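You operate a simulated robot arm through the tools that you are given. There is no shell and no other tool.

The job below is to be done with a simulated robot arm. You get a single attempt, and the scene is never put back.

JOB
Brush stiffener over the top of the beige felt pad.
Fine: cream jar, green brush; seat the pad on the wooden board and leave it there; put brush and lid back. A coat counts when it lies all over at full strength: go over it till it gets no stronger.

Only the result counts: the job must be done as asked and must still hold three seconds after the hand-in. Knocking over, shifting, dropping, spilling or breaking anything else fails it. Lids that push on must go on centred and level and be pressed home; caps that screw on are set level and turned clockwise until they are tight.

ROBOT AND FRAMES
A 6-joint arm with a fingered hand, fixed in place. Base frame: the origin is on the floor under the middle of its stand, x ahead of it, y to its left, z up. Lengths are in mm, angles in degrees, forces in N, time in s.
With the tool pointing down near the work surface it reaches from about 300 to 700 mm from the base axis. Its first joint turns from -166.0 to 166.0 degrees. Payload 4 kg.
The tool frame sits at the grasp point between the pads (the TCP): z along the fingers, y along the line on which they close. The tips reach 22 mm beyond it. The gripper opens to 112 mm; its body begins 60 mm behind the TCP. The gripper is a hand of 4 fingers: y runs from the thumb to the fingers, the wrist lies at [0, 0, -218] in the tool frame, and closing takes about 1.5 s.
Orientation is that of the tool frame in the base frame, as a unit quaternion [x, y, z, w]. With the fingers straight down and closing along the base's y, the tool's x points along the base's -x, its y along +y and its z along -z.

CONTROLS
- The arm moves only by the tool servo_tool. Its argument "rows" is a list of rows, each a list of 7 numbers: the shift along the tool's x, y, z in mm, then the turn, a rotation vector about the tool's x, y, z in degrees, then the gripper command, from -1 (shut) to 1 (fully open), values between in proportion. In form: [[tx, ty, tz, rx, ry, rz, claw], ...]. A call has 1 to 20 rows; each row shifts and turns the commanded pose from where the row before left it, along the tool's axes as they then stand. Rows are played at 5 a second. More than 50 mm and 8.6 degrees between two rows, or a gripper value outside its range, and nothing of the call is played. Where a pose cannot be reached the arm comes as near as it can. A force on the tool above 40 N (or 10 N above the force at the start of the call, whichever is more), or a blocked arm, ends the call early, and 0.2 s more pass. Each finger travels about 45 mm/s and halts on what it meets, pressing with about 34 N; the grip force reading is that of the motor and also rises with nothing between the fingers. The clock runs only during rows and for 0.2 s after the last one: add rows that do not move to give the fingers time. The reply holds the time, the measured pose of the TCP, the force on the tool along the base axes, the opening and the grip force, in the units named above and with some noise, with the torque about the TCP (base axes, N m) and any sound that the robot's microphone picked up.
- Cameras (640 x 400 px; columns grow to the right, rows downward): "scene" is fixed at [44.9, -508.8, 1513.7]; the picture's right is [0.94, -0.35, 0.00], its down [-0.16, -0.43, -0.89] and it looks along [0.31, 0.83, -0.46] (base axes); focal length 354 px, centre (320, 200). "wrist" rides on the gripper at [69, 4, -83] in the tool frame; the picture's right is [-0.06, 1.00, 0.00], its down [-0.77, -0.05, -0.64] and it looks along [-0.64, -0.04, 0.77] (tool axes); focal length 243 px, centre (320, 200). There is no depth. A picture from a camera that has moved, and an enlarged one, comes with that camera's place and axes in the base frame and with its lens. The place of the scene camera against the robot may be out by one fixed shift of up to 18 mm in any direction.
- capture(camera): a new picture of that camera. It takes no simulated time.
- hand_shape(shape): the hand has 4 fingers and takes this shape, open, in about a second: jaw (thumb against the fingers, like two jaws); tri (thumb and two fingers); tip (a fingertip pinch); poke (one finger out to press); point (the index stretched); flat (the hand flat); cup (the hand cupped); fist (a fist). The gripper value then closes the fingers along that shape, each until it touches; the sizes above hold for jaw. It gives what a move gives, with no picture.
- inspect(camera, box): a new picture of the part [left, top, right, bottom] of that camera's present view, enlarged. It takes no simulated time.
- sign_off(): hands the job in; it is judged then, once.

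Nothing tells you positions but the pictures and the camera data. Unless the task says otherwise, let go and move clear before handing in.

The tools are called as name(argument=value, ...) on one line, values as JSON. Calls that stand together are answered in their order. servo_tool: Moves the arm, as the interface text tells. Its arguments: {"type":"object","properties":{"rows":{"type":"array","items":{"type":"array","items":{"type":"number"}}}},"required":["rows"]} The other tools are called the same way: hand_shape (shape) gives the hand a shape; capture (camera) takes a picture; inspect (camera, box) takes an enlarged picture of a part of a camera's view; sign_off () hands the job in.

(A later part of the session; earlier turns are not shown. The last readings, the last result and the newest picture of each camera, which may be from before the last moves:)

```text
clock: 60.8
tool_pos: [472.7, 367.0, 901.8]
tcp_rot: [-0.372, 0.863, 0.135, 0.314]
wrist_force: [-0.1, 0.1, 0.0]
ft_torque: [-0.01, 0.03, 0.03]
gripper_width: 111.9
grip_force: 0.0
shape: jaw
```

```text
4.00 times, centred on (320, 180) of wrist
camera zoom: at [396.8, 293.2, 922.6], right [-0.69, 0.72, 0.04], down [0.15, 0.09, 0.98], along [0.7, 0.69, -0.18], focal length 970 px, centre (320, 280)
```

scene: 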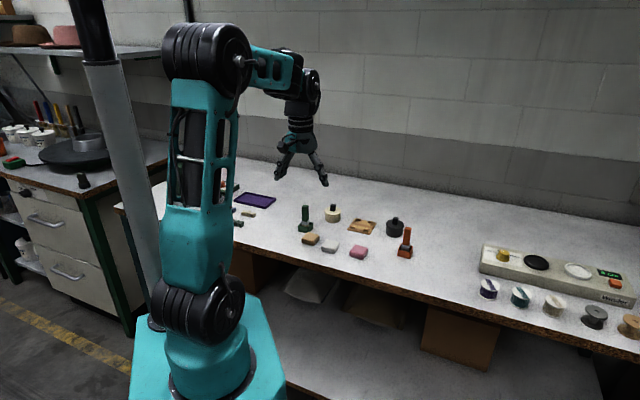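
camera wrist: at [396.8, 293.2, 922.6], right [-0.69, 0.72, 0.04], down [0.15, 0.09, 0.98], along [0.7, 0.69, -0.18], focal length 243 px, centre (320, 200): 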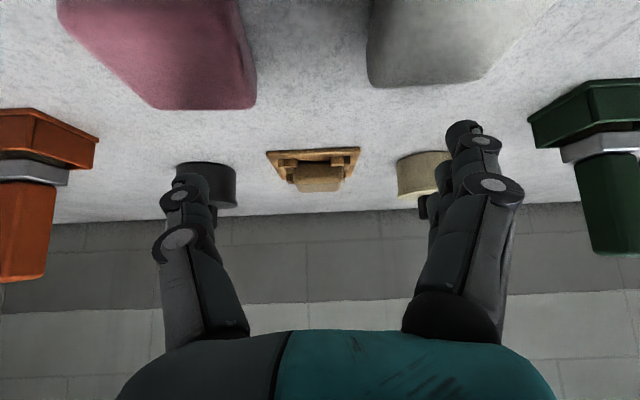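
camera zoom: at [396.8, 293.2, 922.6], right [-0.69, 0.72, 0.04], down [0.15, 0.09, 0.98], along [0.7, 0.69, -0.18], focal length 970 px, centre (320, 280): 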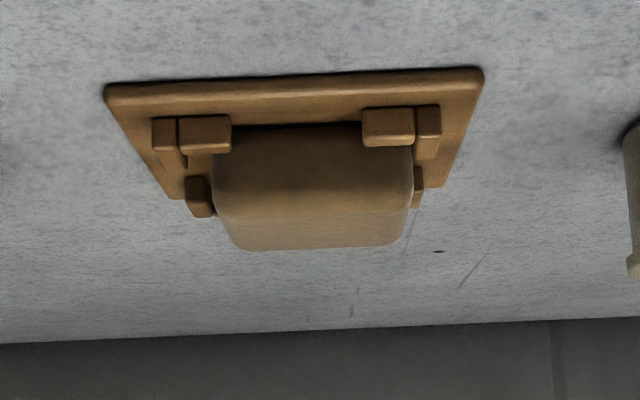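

The pad lies flat on the board inside the posts, touching the +y ones. Next is the jar lid: I'll go above the jar, switch to the tip pinch and measure the knob.

servo_tool(rows=[[0, 0, 0, 0, 7.5, 0, 1], [0, 0, 0, 0, 7.5, 0, 1], [0, 0, 0, 0, 7.5, 0, 1], [0, 0, 0, 0, 7.5, 0, 1], [-7.2, 0, -40.9, 0, 0, 0, 1], [-7.2, 0, -40.9, 0, 0, 0, 1], [0, 0, 0, 0.31, 0, 1.77, 1], [-23, 26.3, 4.05, 0, 0, 0, 1], [-23, 26.3, 4.05, 0, 0, 0, 1], [-23, 26.3, 4.05, 0, 0, 0, 1], [-23, 26.3, 4.05, 0, 0, 0, 1], [0, 0, 0, 0, 0, 0, 1], [0, 0, 0, 0, 0, 0, 1]])

hand_shape(shape="tip")

capture(camera="wrist")

capture(camera="scene")

```text
clock: 63.6
tool_pos: [466.1, 509.8, 983.7]
tcp_rot: [-0.38, 0.921, 0.033, 0.081]
wrist_force: [0.6, -0.1, 0.4]
ft_torque: [0.0, -0.01, 0.02]
gripper_width: 112.1
grip_force: 0.1
shape: jaw
```

```text
clock: 64.5
tool_pos: [464.4, 509.8, 984.3]
tcp_rot: [-0.38, 0.921, 0.033, 0.081]
wrist_force: [0.1, 0.4, 0.7]
ft_torque: [0.03, -0.01, -0.05]
gripper_width: 111.8
grip_force: 0.0
shape: tip
```

```text
taken
camera wrist: at [403.9, 454.3, 1054.9], right [-0.66, 0.75, 0.01], down [0.49, 0.42, 0.77], along [0.57, 0.51, -0.64], focal length 243 px, centre (320, 200)
```

wrist: 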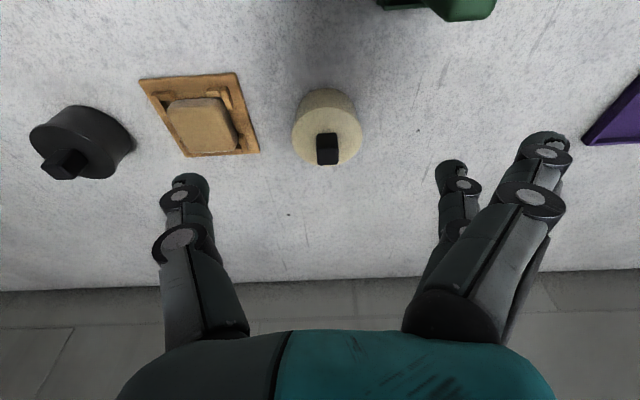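

```text
taken
```

scene: 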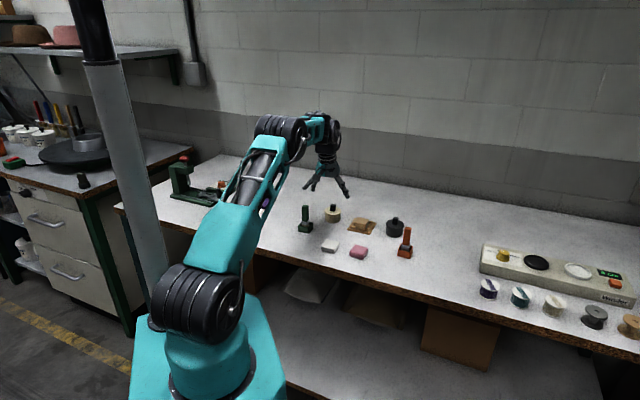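

inspect(camera="wrist", box=[270, 70, 390, 180])

inspect(camera="wrist", box=[130, 60, 270, 170])

```text
3.64 times, centred on (330, 125) of wrist
camera zoom: at [403.9, 454.3, 1054.9], right [-0.66, 0.75, 0.01], down [0.49, 0.42, 0.77], along [0.57, 0.51, -0.64], focal length 882 px, centre (284, 473)
```

zoom: 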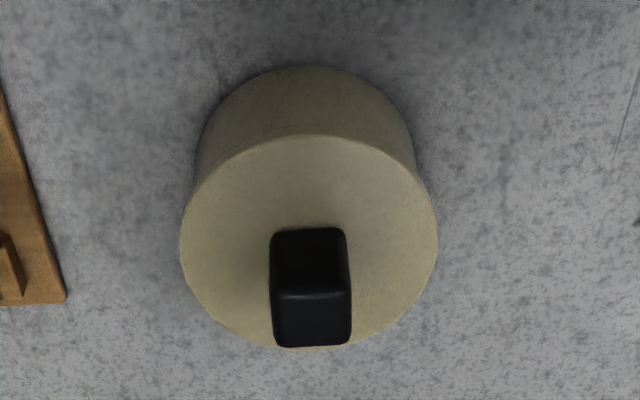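

```text
3.64 times, centred on (200, 115) of wrist
camera zoom: at [403.9, 454.3, 1054.9], right [-0.66, 0.75, 0.01], down [0.49, 0.42, 0.77], along [0.57, 0.51, -0.64], focal length 882 px, centre (756, 509)
```

zoom: 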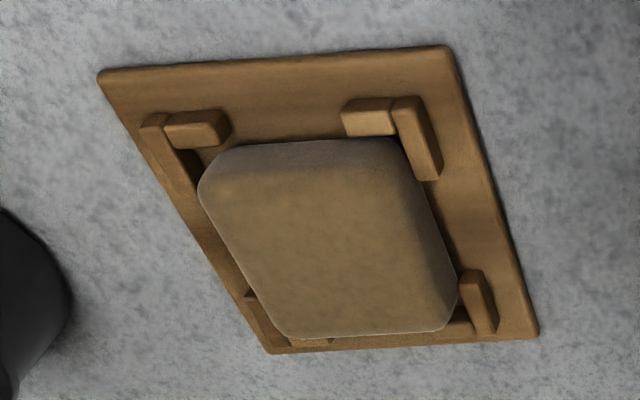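

The pad is well inside all four posts. The lid top is at z≈875, the knob is about 17×17×23 mm (top at z≈898), and the jar axis is near (495.8,546.3). I'll tilt to 15° for reach and hover over the knob with a narrowed pinch.

servo_tool(rows=[[0, 0, 0, 0, -5, 0, 0.2], [-16.3, 2.15, 22, 0, 0, 0, 0.0], [-16.3, 2.15, 22, 0, 0, 0, -0.1], [0, 0, 0, 0, 0, 0, -0.1], [0, 0, 0, 0, 0, 0, -0.1], [0, 0, 0, 0, 0, 0, -0.1], [0, 0, 0, 0, 0, 0, -0.1]])

capture(camera="wrist")

inspect(camera="scene", box=[310, 170, 360, 235])

```text
clock: 66.1
tool_pos: [491.9, 542.0, 950.6]
tcp_rot: [-0.379, 0.916, 0.049, 0.12]
wrist_force: [-0.1, -0.2, 0.1]
ft_torque: [-0.01, -0.03, 0.02]
gripper_width: 51.2
grip_force: 0.1
shape: tip
```

```text
taken
camera wrist: at [427.1, 481.4, 1013.2], right [-0.66, 0.75, 0.02], down [0.44, 0.37, 0.82], along [0.61, 0.55, -0.57], focal length 243 px, centre (320, 200)
```

wrist: 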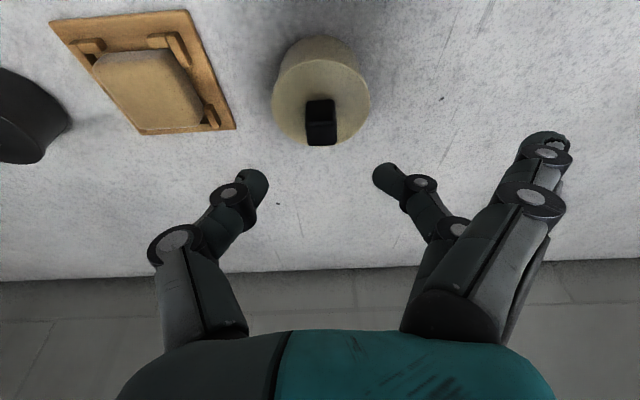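

```text
6.15 times, centred on (335, 202) of scene
camera zoom: at [44.9, -508.8, 1513.7], right [0.94, -0.35, 0.0], down [-0.16, -0.43, -0.89], along [0.31, 0.83, -0.46], focal length 2177 px, centre (228, 185)
```

zoom: 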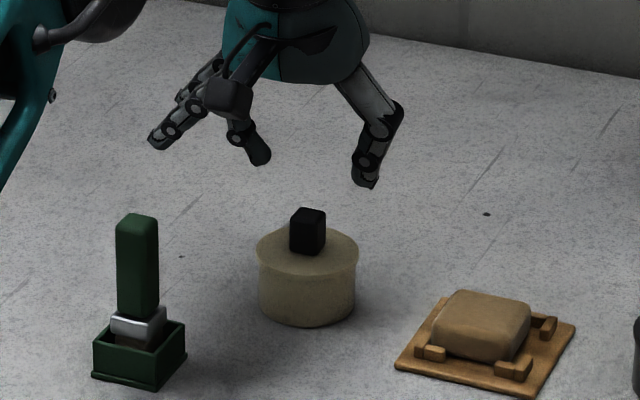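

inspect(camera="wrist", box=[260, 30, 380, 160])

```text
3.08 times, centred on (320, 95) of wrist
camera zoom: at [427.1, 481.4, 1013.2], right [-0.66, 0.75, 0.02], down [0.44, 0.37, 0.82], along [0.61, 0.55, -0.57], focal length 746 px, centre (320, 523)
```

zoom: 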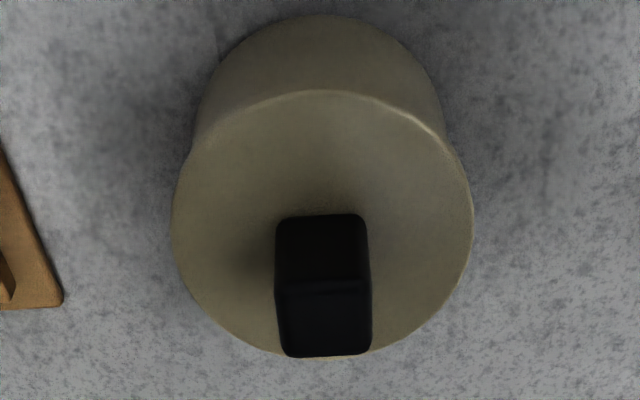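

Relative to the TCP, the knob is 6.5 mm out and 1.3 mm along y. I'll correct that and lower to pinch height.

servo_tool(rows=[[-1.8, 1.3, 0.5, 0, 0, 0, -0.1], [4.63, 0, 17.4, 0, 0, 0, -0.1], [4.63, 0, 17.4, 0, 0, 0, -0.1], [2.31, 0, 8.7, 0, 0, 0, -0.1], [1.44, 0, 5.41, 0, 0, 0, -0.1], [0, 0, 0, 0, 0, 0, -0.1], [0, 0, 0, 0, 0, 0, -0.1]])

inspect(camera="wrist", box=[230, 90, 410, 220])

inspect(camera="scene", box=[315, 185, 355, 230])

```text
clock: 67.7
tool_pos: [494.7, 543.2, 900.1]
tcp_rot: [-0.378, 0.916, 0.05, 0.121]
wrist_force: [0.6, -0.5, -0.3]
ft_torque: [0.0, 0.02, -0.01]
gripper_width: 51.0
grip_force: 0.1
shape: tip
```

```text
3.08 times, centred on (320, 155) of wrist
camera zoom: at [429.2, 484.3, 963.4], right [-0.66, 0.75, 0.02], down [0.44, 0.37, 0.82], along [0.61, 0.55, -0.57], focal length 746 px, centre (320, 338)
```

zoom: 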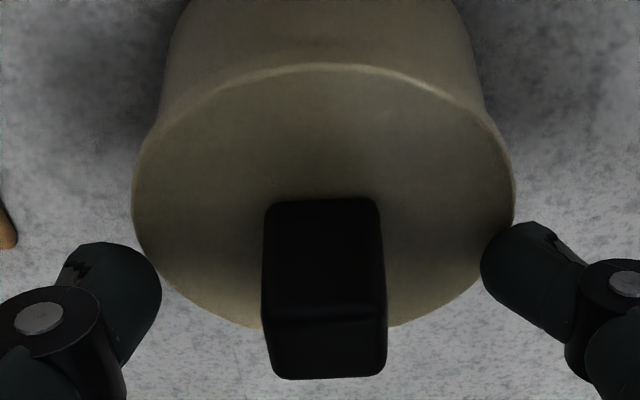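

```text
8.89 times, centred on (335, 208) of scene
camera zoom: at [44.9, -508.8, 1513.7], right [0.94, -0.35, 0.0], down [-0.16, -0.43, -0.89], along [0.31, 0.83, -0.46], focal length 3145 px, centre (187, 133)
```

zoom: 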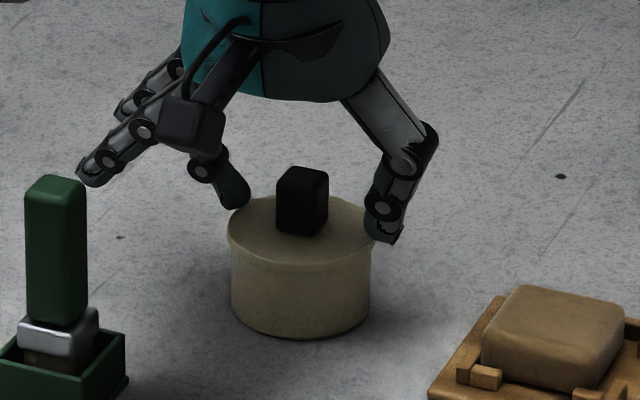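

The knob is centred between thumb and finger. I'll close on it.

servo_tool(rows=[[0, 0, 0, 0, 0, 0, -0.4], [0, 0, 0, 0, 0, 0, -0.7], [0, 0, 0, 0, 0, 0, -1], [0, 0, 0, 0, 0, 0, -1], [0, 0, 0, 0, 0, 0, -1], [0, 0, 0, 0, 0, 0, -1]])

inspect(camera="wrist", box=[230, 90, 410, 220])

inspect(camera="scene", box=[315, 185, 355, 230])

```text
clock: 69.1
tool_pos: [495.2, 543.5, 900.0]
tcp_rot: [-0.379, 0.916, 0.051, 0.121]
wrist_force: [0.7, 1.5, 0.6]
ft_torque: [0.06, 0.01, 0.04]
gripper_width: 41.9
grip_force: 34.0
shape: tip
heard: snap
```

```text
3.08 times, centred on (320, 155) of wrist
camera zoom: at [429.2, 484.3, 963.5], right [-0.66, 0.75, 0.02], down [0.44, 0.37, 0.82], along [0.61, 0.55, -0.57], focal length 746 px, centre (320, 338)
```

zoom: 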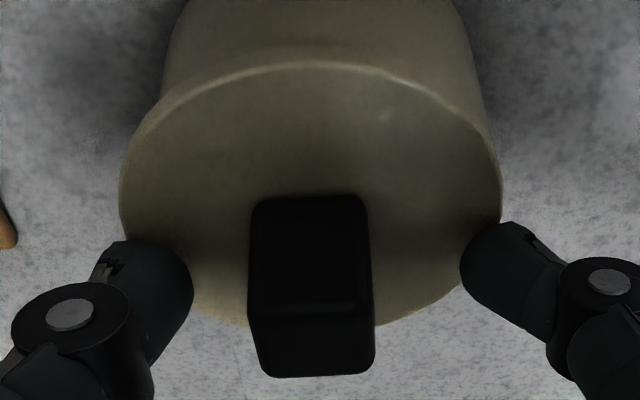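

```text
8.89 times, centred on (335, 208) of scene
camera zoom: at [44.9, -508.8, 1513.7], right [0.94, -0.35, 0.0], down [-0.16, -0.43, -0.89], along [0.31, 0.83, -0.46], focal length 3145 px, centre (187, 133)
```

zoom: 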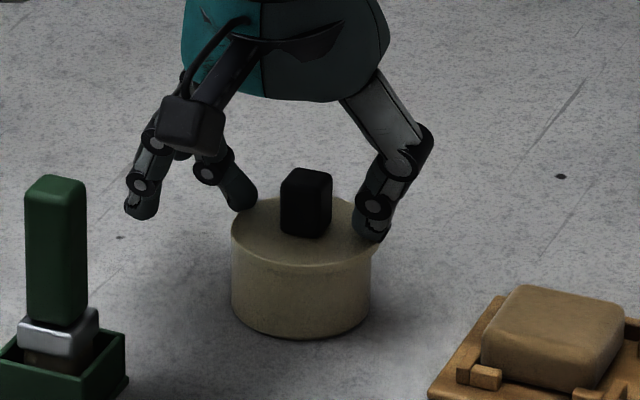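

I heard a snap at a 42 mm opening: the fingertips swung slightly low and caught the lid's rim, not the knob, so the lid may have popped loose. I'll look closely before moving.

inspect(camera="scene", box=[322, 195, 350, 225])

inspect(camera="wrist", box=[220, 60, 420, 230])

```text
13.33 times, centred on (336, 210) of scene
camera zoom: at [44.9, -508.8, 1513.7], right [0.94, -0.35, 0.0], down [-0.16, -0.43, -0.89], along [0.31, 0.83, -0.46], focal length 4717 px, centre (107, 67)
```

zoom: 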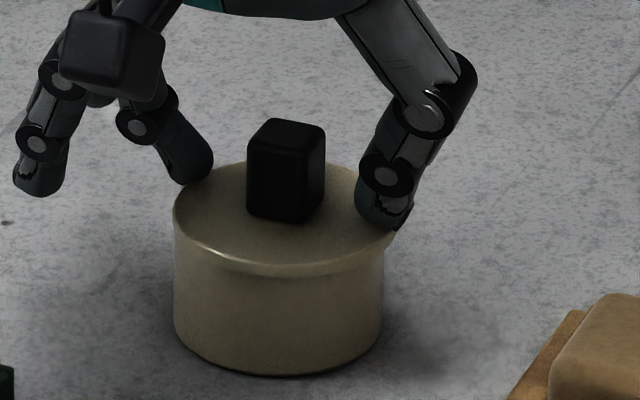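

```text
2.35 times, centred on (320, 145) of wrist
camera zoom: at [429.2, 484.3, 963.5], right [-0.66, 0.75, 0.02], down [0.44, 0.37, 0.82], along [0.61, 0.55, -0.57], focal length 571 px, centre (320, 329)
```

zoom: 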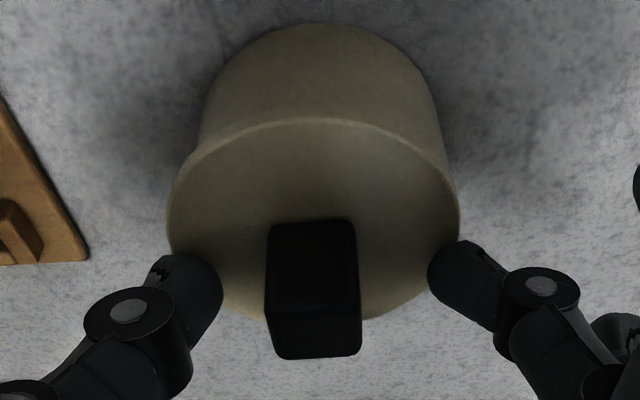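

The lid has popped off its seat and shifted about 3 mm towards the thumb. I'll open gently and reassess.

servo_tool(rows=[[0, 0, 0, 0, 0, 0, -0.24], [0, 0, 0, 0, 0, 0, -0.22], [0, 0, 0, 0, 0, 0, -0.2], [0, 0, 0, 0, 0, 0, -0.15], [0, 0, 0, 0, 0, 0, -0.1], [0, 0, 0, 0, 0, 0, 0.0], [0, 0, 0, 0, 0, 0, 0.1], [0, 0, 0, 0, 0, 0, 0.1]])

inspect(camera="scene", box=[322, 195, 350, 225])

inspect(camera="wrist", box=[220, 60, 420, 230])

```text
clock: 70.9
tool_pos: [495.1, 543.1, 900.3]
tcp_rot: [-0.379, 0.916, 0.05, 0.12]
wrist_force: [-0.4, 0.1, -0.9]
ft_torque: [0.0, 0.03, -0.01]
gripper_width: 60.9
grip_force: 0.0
shape: tip
heard: snap
```

```text
13.33 times, centred on (336, 210) of scene
camera zoom: at [44.9, -508.8, 1513.7], right [0.94, -0.35, 0.0], down [-0.16, -0.43, -0.89], along [0.31, 0.83, -0.46], focal length 4717 px, centre (107, 67)
```

zoom: 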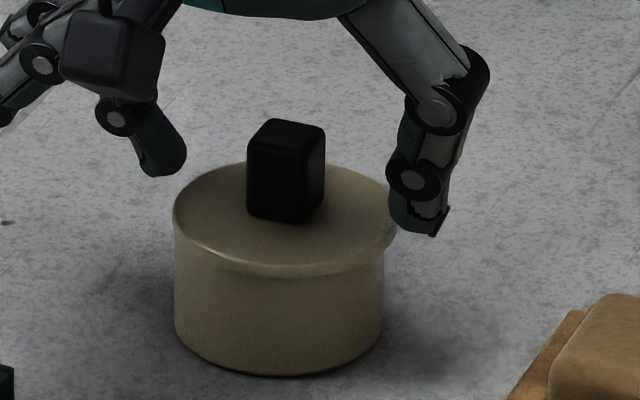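

```text
2.35 times, centred on (320, 145) of wrist
camera zoom: at [429.2, 484.3, 963.5], right [-0.66, 0.75, 0.02], down [0.44, 0.37, 0.82], along [0.61, 0.55, -0.57], focal length 571 px, centre (320, 329)
```

zoom: 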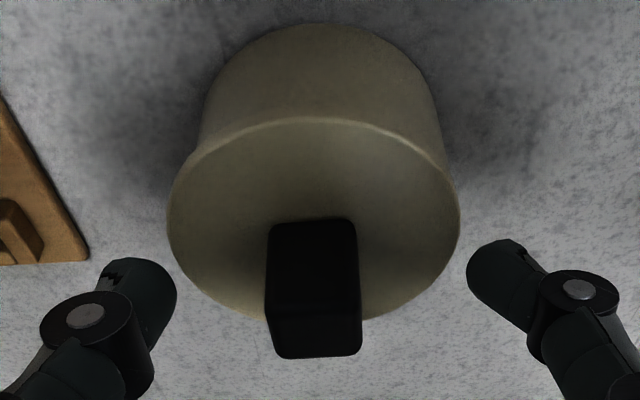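

The lid is still sitting loosely on the jar, and the fingertips reached lower than I assumed. I'll raise 12 mm so they meet the knob's upper half, recentre by 1 mm and close again.

servo_tool(rows=[[-1.54, 0, -5.8, 0, 0, 0, 0.1], [-1.54, 0, -5.8, 0, 0, 0, 0.1], [0, -1.1, 0, 0, 0, 0, 0], [0, 0, 0, 0, 0, 0, -0.3], [0, 0, 0, 0, 0, 0, -0.35], [0, 0, 0, 0, 0, 0, -0.35], [0, 0, 0, 0, 0, 0, -0.35]])

inspect(camera="scene", box=[322, 195, 350, 225])

inspect(camera="wrist", box=[220, 60, 420, 230])

```text
clock: 72.5
tool_pos: [497.4, 540.9, 912.4]
tcp_rot: [-0.378, 0.916, 0.049, 0.121]
wrist_force: [-0.3, -0.2, 0.0]
ft_torque: [-0.01, -0.02, 0.01]
gripper_width: 37.0
grip_force: 0.1
shape: tip
```

```text
13.33 times, centred on (336, 210) of scene
camera zoom: at [44.9, -508.8, 1513.7], right [0.94, -0.35, 0.0], down [-0.16, -0.43, -0.89], along [0.31, 0.83, -0.46], focal length 4717 px, centre (107, 67)
```

zoom: 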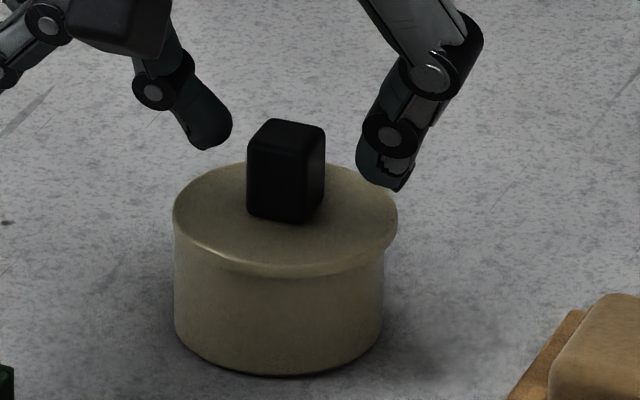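

```text
2.35 times, centred on (320, 145) of wrist
camera zoom: at [430.2, 482.3, 976.1], right [-0.66, 0.75, 0.02], down [0.44, 0.37, 0.82], along [0.61, 0.55, -0.57], focal length 571 px, centre (320, 329)
```

zoom: 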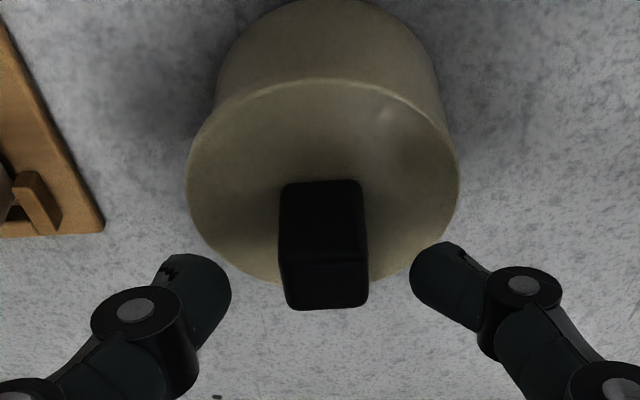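

Now the fingertips sit at knob height and centred. I'll close.

servo_tool(rows=[[0, 0, 0, 0, 0, 0, -0.5], [0, 0, 0, 0, 0, 0, -0.7], [0, 0, 0, 0, 0, 0, -0.9], [0, 0, 0, 0, 0, 0, -1], [0, 0, 0, 0, 0, 0, -1], [0, 0, 0, 0, 0, 0, -1]])

inspect(camera="scene", box=[322, 195, 350, 225])

inspect(camera="wrist", box=[220, 60, 420, 230])

```text
clock: 73.9
tool_pos: [495.5, 541.2, 912.8]
tcp_rot: [-0.379, 0.916, 0.05, 0.12]
wrist_force: [0.3, 0.8, 0.0]
ft_torque: [-0.02, -0.01, 0.02]
gripper_width: 12.1
grip_force: 34.2
shape: tip
heard: snap
```

```text
13.33 times, centred on (336, 210) of scene
camera zoom: at [44.9, -508.8, 1513.7], right [0.94, -0.35, 0.0], down [-0.16, -0.43, -0.89], along [0.31, 0.83, -0.46], focal length 4717 px, centre (107, 67)
```

zoom: 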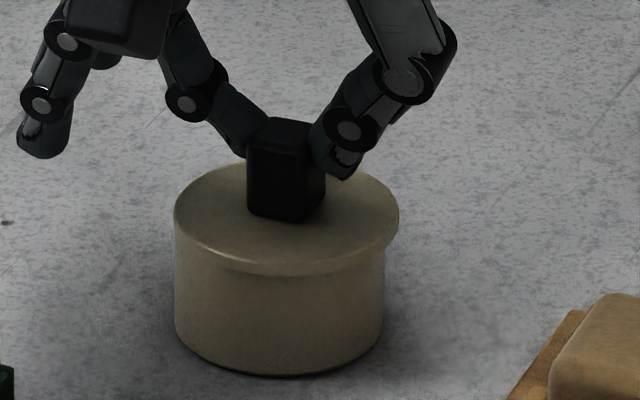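

```text
2.35 times, centred on (320, 145) of wrist
camera zoom: at [430.2, 482.3, 976.1], right [-0.66, 0.75, 0.02], down [0.44, 0.37, 0.82], along [0.61, 0.55, -0.57], focal length 571 px, centre (320, 329)
```

zoom: 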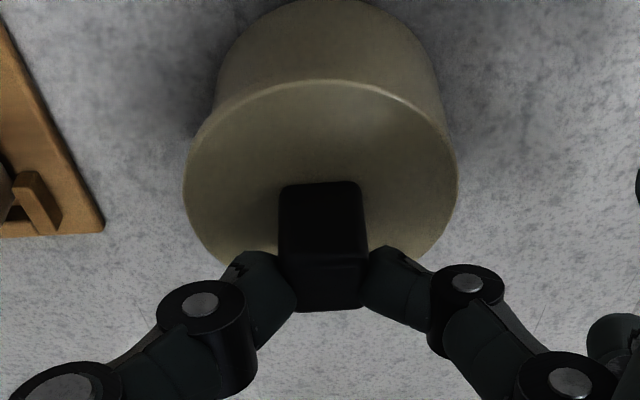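

The knob is gripped. I'll lift slowly and watch both the force and the jar.

servo_tool(rows=[[-0.5, 0, -1.93, 0, 0, 0, -1], [-0.5, 0, -1.93, 0, 0, 0, -1], [-0.5, 0, -1.93, 0, 0, 0, -1], [-0.5, 0, -1.93, 0, 0, 0, -1], [0, 0, 0, 0, 0, 0, -1]])

inspect(camera="scene", box=[322, 195, 350, 225])

inspect(camera="wrist", box=[220, 60, 420, 230])

```text
clock: 75.1
tool_pos: [495.4, 541.5, 921.2]
tcp_rot: [-0.379, 0.916, 0.05, 0.121]
wrist_force: [-0.1, 0.4, -0.3]
ft_torque: [0.01, -0.01, 0.01]
gripper_width: 11.9
grip_force: 34.0
shape: tip
```

```text
13.33 times, centred on (336, 210) of scene
camera zoom: at [44.9, -508.8, 1513.7], right [0.94, -0.35, 0.0], down [-0.16, -0.43, -0.89], along [0.31, 0.83, -0.46], focal length 4717 px, centre (107, 67)
```

zoom: 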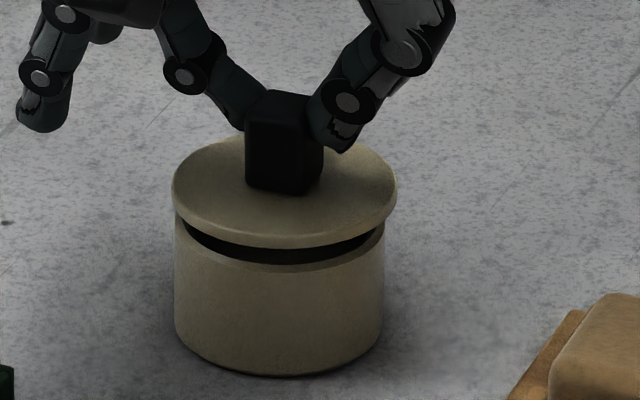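

```text
2.35 times, centred on (320, 145) of wrist
camera zoom: at [429.8, 483.1, 984.2], right [-0.66, 0.75, 0.02], down [0.44, 0.37, 0.82], along [0.61, 0.55, -0.57], focal length 571 px, centre (320, 329)
```

zoom: 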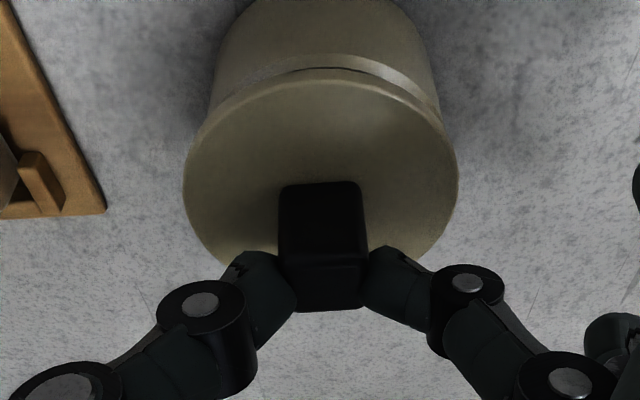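

The lid came off cleanly and level. I'll lift it and carry it to the clear bench spot at about (490,404), between the pads and the board.

servo_tool(rows=[[-5.1, 0, -19.3, 0, 0, 0, -1], [-5.1, 0, -19.3, 0, 0, 0, -1], [25.6, -23.3, -6.8, 0, 0, 0, -1], [25.6, -23.3, -6.8, 0, 0, 0, -1], [25.6, -23.3, -6.8, 0, 0, 0, -1], [25.6, -23.3, -6.8, 0, 0, 0, -1], [5.1, 0, 19.3, 0, 0, 0, -1], [5.1, 0, 19.3, 0, 0, 0, -1], [0, 0, 0, 0, 0, 0, -1], [0, 0, 0, 0, 0, 0, -1]])

capture(camera="wrist")

inspect(camera="scene", box=[290, 170, 410, 270])

```text
clock: 77.3
tool_pos: [486.1, 401.5, 922.1]
tcp_rot: [-0.379, 0.916, 0.051, 0.121]
wrist_force: [-0.5, -0.5, -0.2]
ft_torque: [0.0, 0.05, -0.01]
gripper_width: 11.9
grip_force: 33.7
shape: tip
```

```text
taken
camera wrist: at [420.6, 342.0, 984.5], right [-0.66, 0.75, 0.02], down [0.44, 0.37, 0.82], along [0.61, 0.55, -0.57], focal length 243 px, centre (320, 200)
```

wrist: 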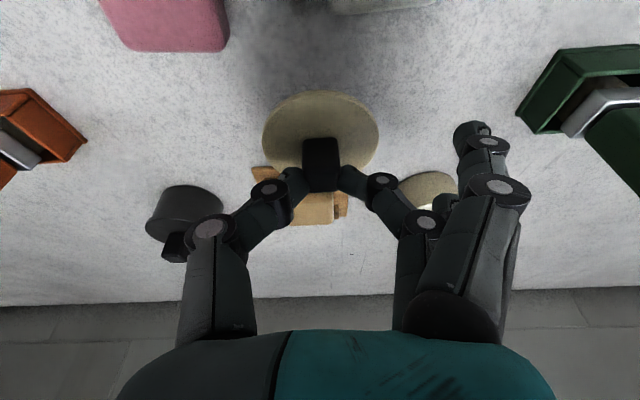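

```text
4.00 times, centred on (350, 220) of scene
camera zoom: at [44.9, -508.8, 1513.7], right [0.94, -0.35, 0.0], down [-0.16, -0.43, -0.89], along [0.31, 0.83, -0.46], focal length 1415 px, centre (200, 120)
```

zoom: 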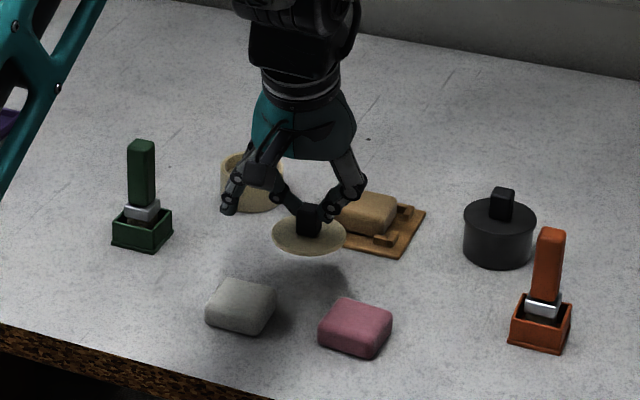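

The spot is clear. I'll lower the lid gently until it touches the bench.

servo_tool(rows=[[3.86, 0, 14.5, 0, 0, 0, -1], [3.86, 0, 14.5, 0, 0, 0, -1], [0, 0, 0, 0, 0, 0, -1]])

servo_tool(rows=[[0.51, 0, 1.93, 0, 0, 0, -1], [0.51, 0, 1.93, 0, 0, 0, -1], [0.51, 0, 1.93, 0, 0, 0, -1], [0, 0, 0, 0, 0, 0, -1]])

inspect(camera="scene", box=[335, 215, 380, 260])

```text
clock: 78.1
tool_pos: [485.8, 400.1, 891.0]
tcp_rot: [-0.378, 0.917, 0.049, 0.121]
wrist_force: [-0.6, -0.4, -0.1]
ft_torque: [-0.01, 0.02, 0.03]
gripper_width: 11.8
grip_force: 33.7
shape: tip
```

```text
clock: 79.1
tool_pos: [488.2, 401.9, 884.7]
tcp_rot: [-0.379, 0.916, 0.05, 0.12]
wrist_force: [-0.1, 0.4, -0.1]
ft_torque: [-0.01, 0.0, 0.0]
gripper_width: 11.6
grip_force: 34.0
shape: tip
```

```text
8.89 times, centred on (358, 238) of scene
camera zoom: at [44.9, -508.8, 1513.7], right [0.94, -0.35, 0.0], down [-0.16, -0.43, -0.89], along [0.31, 0.83, -0.46], focal length 3145 px, centre (-13, -133)
```

zoom: 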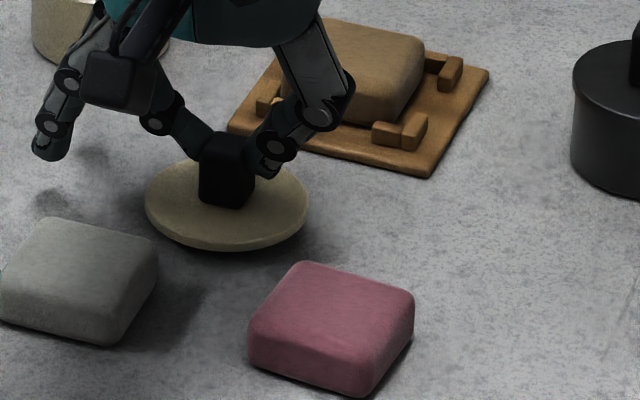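

servo_tool(rows=[[0.39, 0, 1.45, 0, 0, 0, -1], [0.39, 0, 1.45, 0, 0, 0, -1], [0, 0, 0, 0, 0, 0, -1]])

servo_tool(rows=[[0.26, 0, 0.97, 0, 0, 0, -1], [0.26, 0, 0.97, 0, 0, 0, -1], [0, 0, 0, 0, 0, 0, -1]])

inspect(camera="scene", box=[340, 225, 370, 250])

```text
clock: 79.9
tool_pos: [487.7, 400.6, 881.1]
tcp_rot: [-0.379, 0.916, 0.05, 0.121]
wrist_force: [-0.5, 0.1, 5.5]
ft_torque: [0.04, 0.03, -0.02]
gripper_width: 12.1
grip_force: 33.6
shape: tip
```

```text
clock: 80.7
tool_pos: [487.6, 400.6, 880.2]
tcp_rot: [-0.379, 0.916, 0.051, 0.123]
wrist_force: [3.2, -1.5, 23.8]
ft_torque: [0.06, -0.08, 0.0]
gripper_width: 12.9
grip_force: 33.9
shape: tip
```

```text
16.00 times, centred on (355, 238) of scene
camera zoom: at [44.9, -508.8, 1513.7], right [0.94, -0.35, 0.0], down [-0.16, -0.43, -0.89], along [0.31, 0.83, -0.46], focal length 5661 px, centre (-240, -400)
```

zoom: 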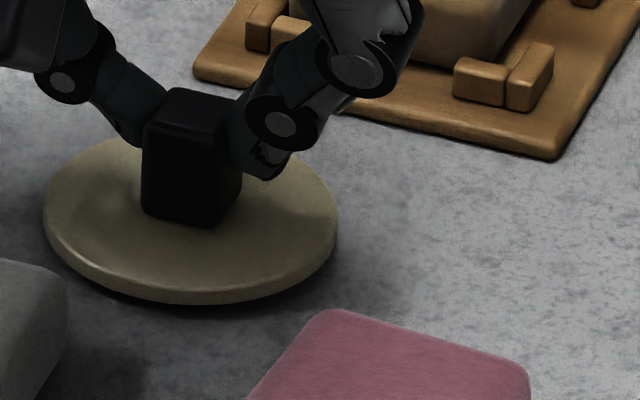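

The lid is resting on the bench. I'll unload, release the knob and rise clear.

servo_tool(rows=[[-0.36, 0, -1.35, 0, 0, 0, -1], [0, 0, 0, 0, 0, 0, -0.6], [0, 0, 0, 0, 0, 0, -0.4], [0, 0, 0, 0, 0, 0, -0.2], [0, 0, 0, 0, 0, 0, -0.1], [0, 0, 0, 0, 0, 0, -0.1], [-5.1, 0, -19.3, 0, 0, 0, -0.1], [-5.1, 0, -19.3, 0, 0, 0, -0.1], [-10.3, 0, -38.7, 0, 0, 0, 0.2], [0, 0, 0, 0, 0, 0, 0.2], [0, 0, 0, 0, 0, 0, 0.2]])

inspect(camera="scene", box=[290, 190, 400, 270])

capture(camera="wrist")

inspect(camera="scene", box=[318, 200, 348, 225])

```text
clock: 83.1
tool_pos: [485.1, 403.0, 958.6]
tcp_rot: [-0.379, 0.916, 0.051, 0.121]
wrist_force: [0.3, -0.3, 0.8]
ft_torque: [0.04, 0.02, 0.0]
gripper_width: 66.8
grip_force: 0.0
shape: tip
```

```text
5.00 times, centred on (345, 230) of scene
camera zoom: at [44.9, -508.8, 1513.7], right [0.94, -0.35, 0.0], down [-0.16, -0.43, -0.89], along [0.31, 0.83, -0.46], focal length 1769 px, centre (195, 50)
```

zoom: 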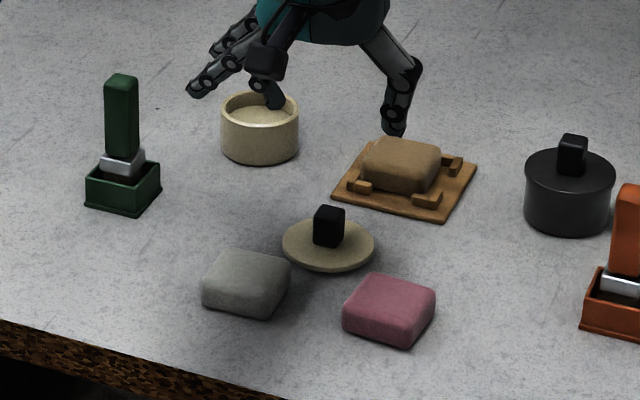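

```text
taken
camera wrist: at [419.1, 344.2, 1022.0], right [-0.66, 0.75, 0.02], down [0.44, 0.37, 0.82], along [0.61, 0.55, -0.57], focal length 243 px, centre (320, 200)
```

wrist: 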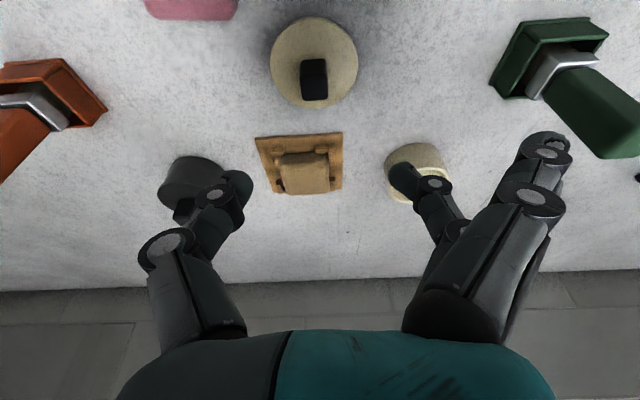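

```text
16.00 times, centred on (333, 212) of scene
camera zoom: at [44.9, -508.8, 1513.7], right [0.94, -0.35, 0.0], down [-0.16, -0.43, -0.89], along [0.31, 0.83, -0.46], focal length 5661 px, centre (112, 0)
```

zoom: 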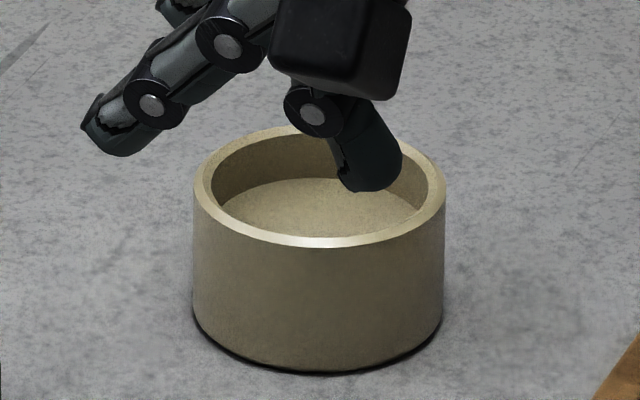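

The lid is safely down and the jar is open, with cream stiffener about 10 mm below the rim. Now I'll go and look at the green brush.

servo_tool(rows=[[-9, 0, -33.8, 0, 0, 0, 0.2], [-9, 0, -33.8, 0, 0, 0, 0.2], [6.8, 38.1, -1.8, 0, 0, 0, 0.2], [6.8, 38.1, -1.8, 0, 0, 0, 0.2], [6.8, 38.1, -1.8, 0, 0, 0, 0.2], [6.8, 38.1, -1.8, 0, 0, 0, 0.2], [0, 0, 0, 0, 0, 0, 0.2], [0, 0, 0, 0, 0, 0, 0.2]])

capture(camera="wrist")

inspect(camera="scene", box=[285, 150, 345, 250])

```text
clock: 84.9
tool_pos: [356.6, 490.8, 1032.7]
tcp_rot: [-0.378, 0.916, 0.05, 0.121]
wrist_force: [0.0, 0.0, 0.1]
ft_torque: [0.01, -0.02, -0.03]
gripper_width: 67.0
grip_force: 0.0
shape: tip
```

```text
taken
camera wrist: at [291.0, 431.2, 1094.9], right [-0.66, 0.75, 0.02], down [0.44, 0.37, 0.82], along [0.61, 0.55, -0.57], focal length 243 px, centre (320, 200)
```

wrist: 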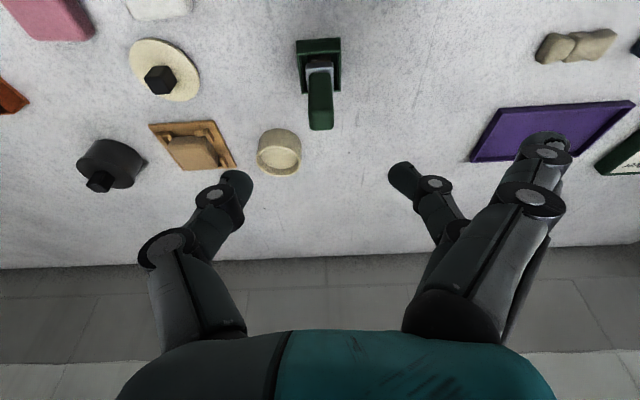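

```text
4.00 times, centred on (315, 200) of scene
camera zoom: at [44.9, -508.8, 1513.7], right [0.94, -0.35, 0.0], down [-0.16, -0.43, -0.89], along [0.31, 0.83, -0.46], focal length 1415 px, centre (340, 200)
```

zoom: 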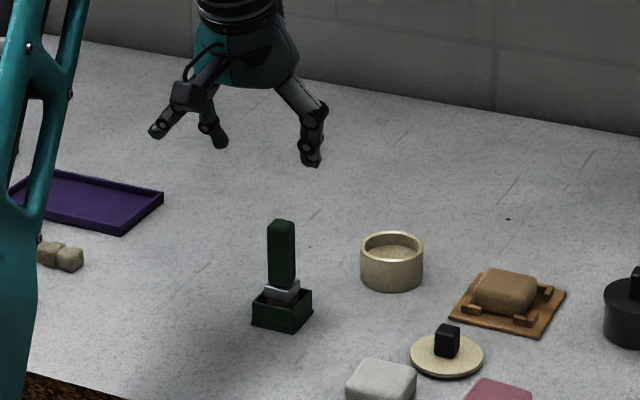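

inspect(camera="wrist", box=[270, 25, 370, 140])

inspect(camera="scene", box=[295, 200, 325, 240])

```text
3.48 times, centred on (320, 82) of wrist
camera zoom: at [291.0, 431.2, 1094.9], right [-0.66, 0.75, 0.02], down [0.44, 0.37, 0.82], along [0.61, 0.55, -0.57], focal length 844 px, centre (320, 609)
```

zoom: 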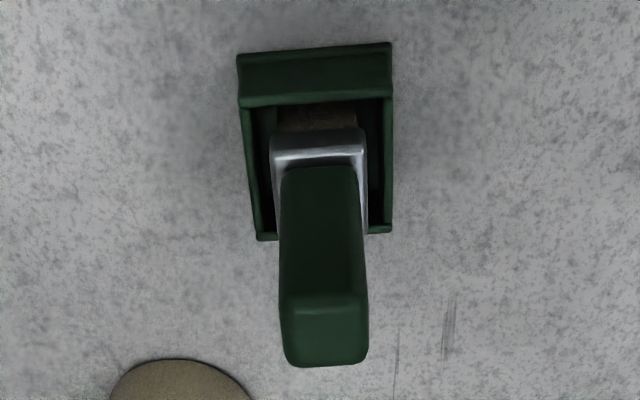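

```text
10.00 times, centred on (310, 220) of scene
camera zoom: at [44.9, -508.8, 1513.7], right [0.94, -0.35, 0.0], down [-0.16, -0.43, -0.89], along [0.31, 0.83, -0.46], focal length 3538 px, centre (420, 0)
```

zoom: 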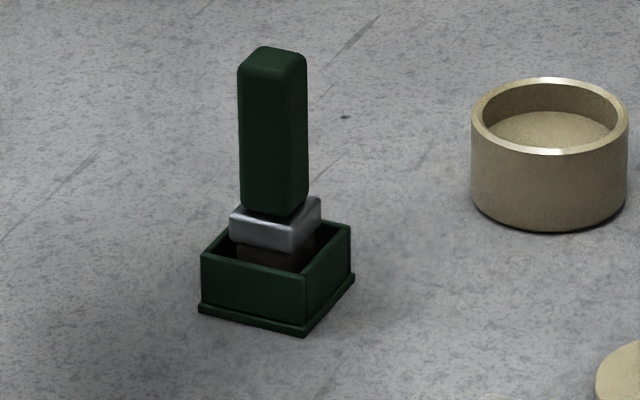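

The brush handle is about 17.5 mm square, centred near (377.6,512.9), with its top at z≈935 and its bottom at z≈879. I'll hover over it first to verify the alignment.

servo_tool(rows=[[-3.8, 0.3, 33.1, 0, 0, 0, -0.1], [-3.8, 0.3, 33.1, 0, 0, 0, -0.1], [0, 0, 0, 0, 0, 0, -0.1], [0, 0, 0, 0, 0, 0, -0.1], [0, 0, 0, 0, 0, 0, -0.1]])

inspect(camera="wrist", box=[230, 50, 410, 220])

inspect(camera="scene", box=[285, 180, 335, 245])

```text
clock: 86.1
tool_pos: [376.9, 508.1, 968.1]
tcp_rot: [-0.379, 0.916, 0.05, 0.121]
wrist_force: [0.5, 0.7, 0.0]
ft_torque: [0.02, 0.01, 0.01]
gripper_width: 51.3
grip_force: 0.1
shape: tip
```

```text
2.35 times, centred on (320, 135) of wrist
camera zoom: at [310.5, 448.9, 1031.4], right [-0.66, 0.75, 0.02], down [0.44, 0.37, 0.82], along [0.61, 0.55, -0.57], focal length 571 px, centre (320, 353)
```

zoom: 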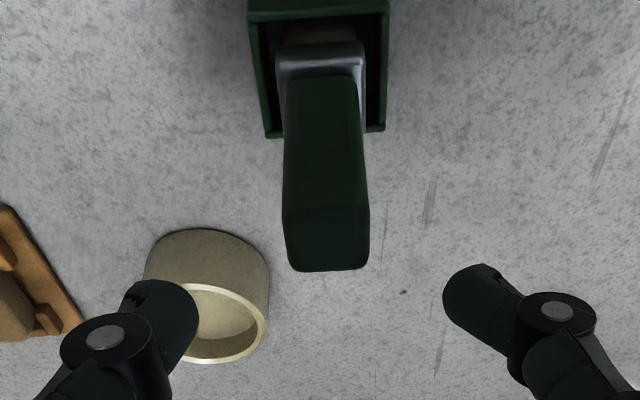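

```text
6.15 times, centred on (310, 212) of scene
camera zoom: at [44.9, -508.8, 1513.7], right [0.94, -0.35, 0.0], down [-0.16, -0.43, -0.89], along [0.31, 0.83, -0.46], focal length 2177 px, centre (382, 123)
```

zoom: 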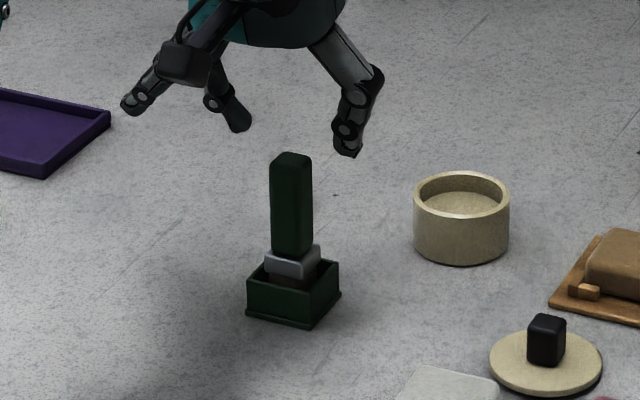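

The handle is 3.5 mm out and 2 mm to +y of the TCP, where I want it 6.4 mm out. I'll correct, lower to grip about 10 mm above the handle's bottom, and close.

servo_tool(rows=[[2.8, 2.1, -0.75, 0, 0, 0, -0.1], [5.14, 0, 19.3, 0, 0, 0, -0.1], [5.14, 0, 19.3, 0, 0, 0, -0.1], [3.6, 0, 13.6, 0, 0, 0, -0.1], [0, 0, 0, 0, 0, 0, -0.1], [0, 0, 0, 0, 0, 0, -0.1]])

inspect(camera="wrist", box=[230, 90, 410, 240])

inspect(camera="scene", box=[290, 190, 330, 240])

```text
clock: 87.5
tool_pos: [373.2, 507.1, 914.6]
tcp_rot: [-0.379, 0.916, 0.05, 0.12]
wrist_force: [-0.4, -0.4, 0.3]
ft_torque: [-0.05, -0.02, 0.01]
gripper_width: 51.2
grip_force: 0.1
shape: tip
```

```text
2.67 times, centred on (320, 165) of wrist
camera zoom: at [307.1, 448.5, 977.1], right [-0.66, 0.75, 0.02], down [0.44, 0.37, 0.82], along [0.61, 0.55, -0.57], focal length 647 px, centre (320, 293)
```

zoom: 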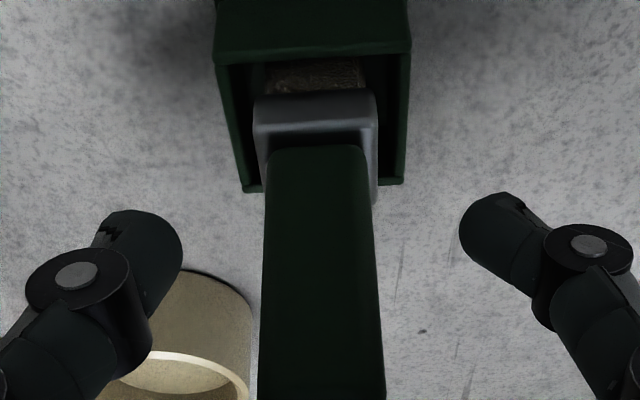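

```text
8.00 times, centred on (310, 215) of scene
camera zoom: at [44.9, -508.8, 1513.7], right [0.94, -0.35, 0.0], down [-0.16, -0.43, -0.89], along [0.31, 0.83, -0.46], focal length 2830 px, centre (400, 80)
```

zoom: 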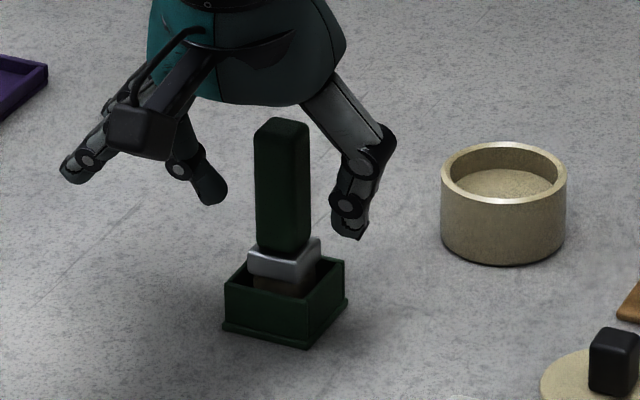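

The fingers straddle the handle well. I'll close on it.

servo_tool(rows=[[0, 0, 0, 0, 0, 0, -0.4], [0, 0, 0, 0, 0, 0, -0.7], [0, 0, 0, 0, 0, 0, -1], [0, 0, 0, 0, 0, 0, -1], [0, 0, 0, 0, 0, 0, -1], [0, 0, 0, 0, 0, 0, -1]])

inspect(camera="wrist", box=[230, 90, 410, 240])

inspect(camera="scene", box=[290, 190, 330, 240])

```text
clock: 88.9
tool_pos: [372.8, 506.8, 914.3]
tcp_rot: [-0.378, 0.916, 0.05, 0.121]
wrist_force: [0.1, -0.3, -1.6]
ft_torque: [-0.01, 0.01, -0.03]
gripper_width: 14.2
grip_force: 33.9
shape: tip
```

```text
2.67 times, centred on (320, 165) of wrist
camera zoom: at [307.2, 448.5, 977.2], right [-0.66, 0.75, 0.02], down [0.44, 0.37, 0.82], along [0.61, 0.55, -0.57], focal length 647 px, centre (320, 293)
```

zoom: 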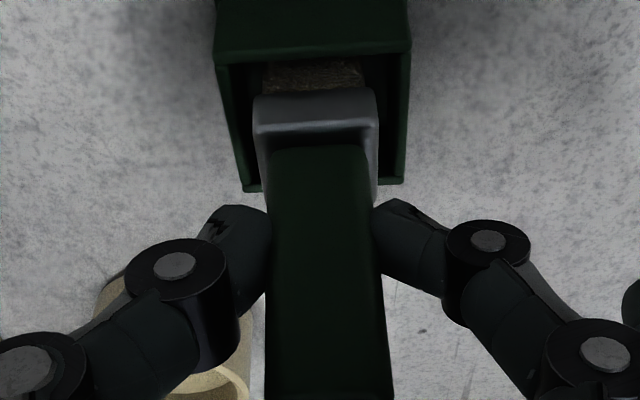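

```text
8.00 times, centred on (310, 215) of scene
camera zoom: at [44.9, -508.8, 1513.7], right [0.94, -0.35, 0.0], down [-0.16, -0.43, -0.89], along [0.31, 0.83, -0.46], focal length 2830 px, centre (400, 80)
```

zoom: 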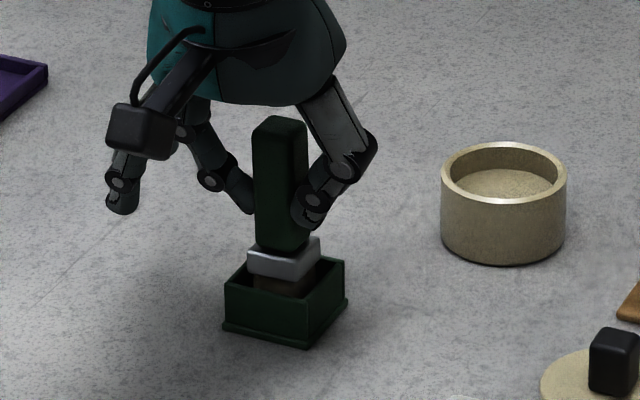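

The brush is gripped at TCP (373,507,914.4), which I'll use for its return. I'll lift it straight up out of the holder.

servo_tool(rows=[[-2.57, 0, -9.66, 0, 0, 0, -1], [-2.57, 0, -9.66, 0, 0, 0, -1], [-5.14, 0, -19.33, 0, 0, 0, -1], [-5.14, 0, -19.33, 0, 0, 0, -1], [0, 0, 0, 0, 0, 0, -1], [0, 0, 0, 0, 0, 0, -1]])

inspect(camera="scene", box=[285, 170, 335, 240])

capture(camera="wrist")

```text
clock: 90.3
tool_pos: [370.7, 507.9, 974.4]
tcp_rot: [-0.378, 0.916, 0.05, 0.121]
wrist_force: [-0.9, 0.6, -0.2]
ft_torque: [-0.01, -0.02, 0.01]
gripper_width: 14.2
grip_force: 34.0
shape: tip
```

```text
5.71 times, centred on (310, 205) of scene
camera zoom: at [44.9, -508.8, 1513.7], right [0.94, -0.35, 0.0], down [-0.16, -0.43, -0.89], along [0.31, 0.83, -0.46], focal length 2022 px, centre (377, 171)
```

zoom: 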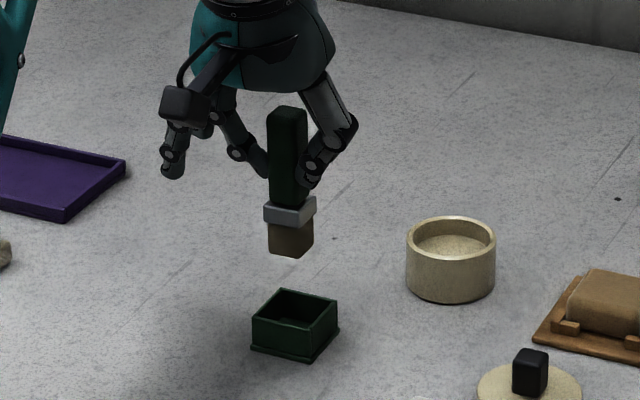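

```text
taken
camera wrist: at [305.6, 448.2, 1038.4], right [-0.66, 0.75, 0.02], down [0.44, 0.37, 0.82], along [0.61, 0.55, -0.57], focal length 243 px, centre (320, 200)
```

wrist: 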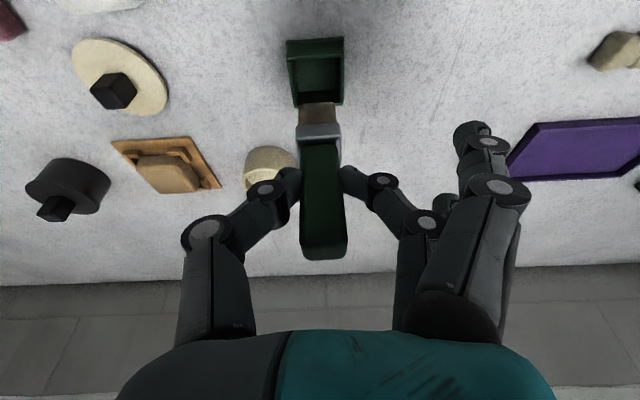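

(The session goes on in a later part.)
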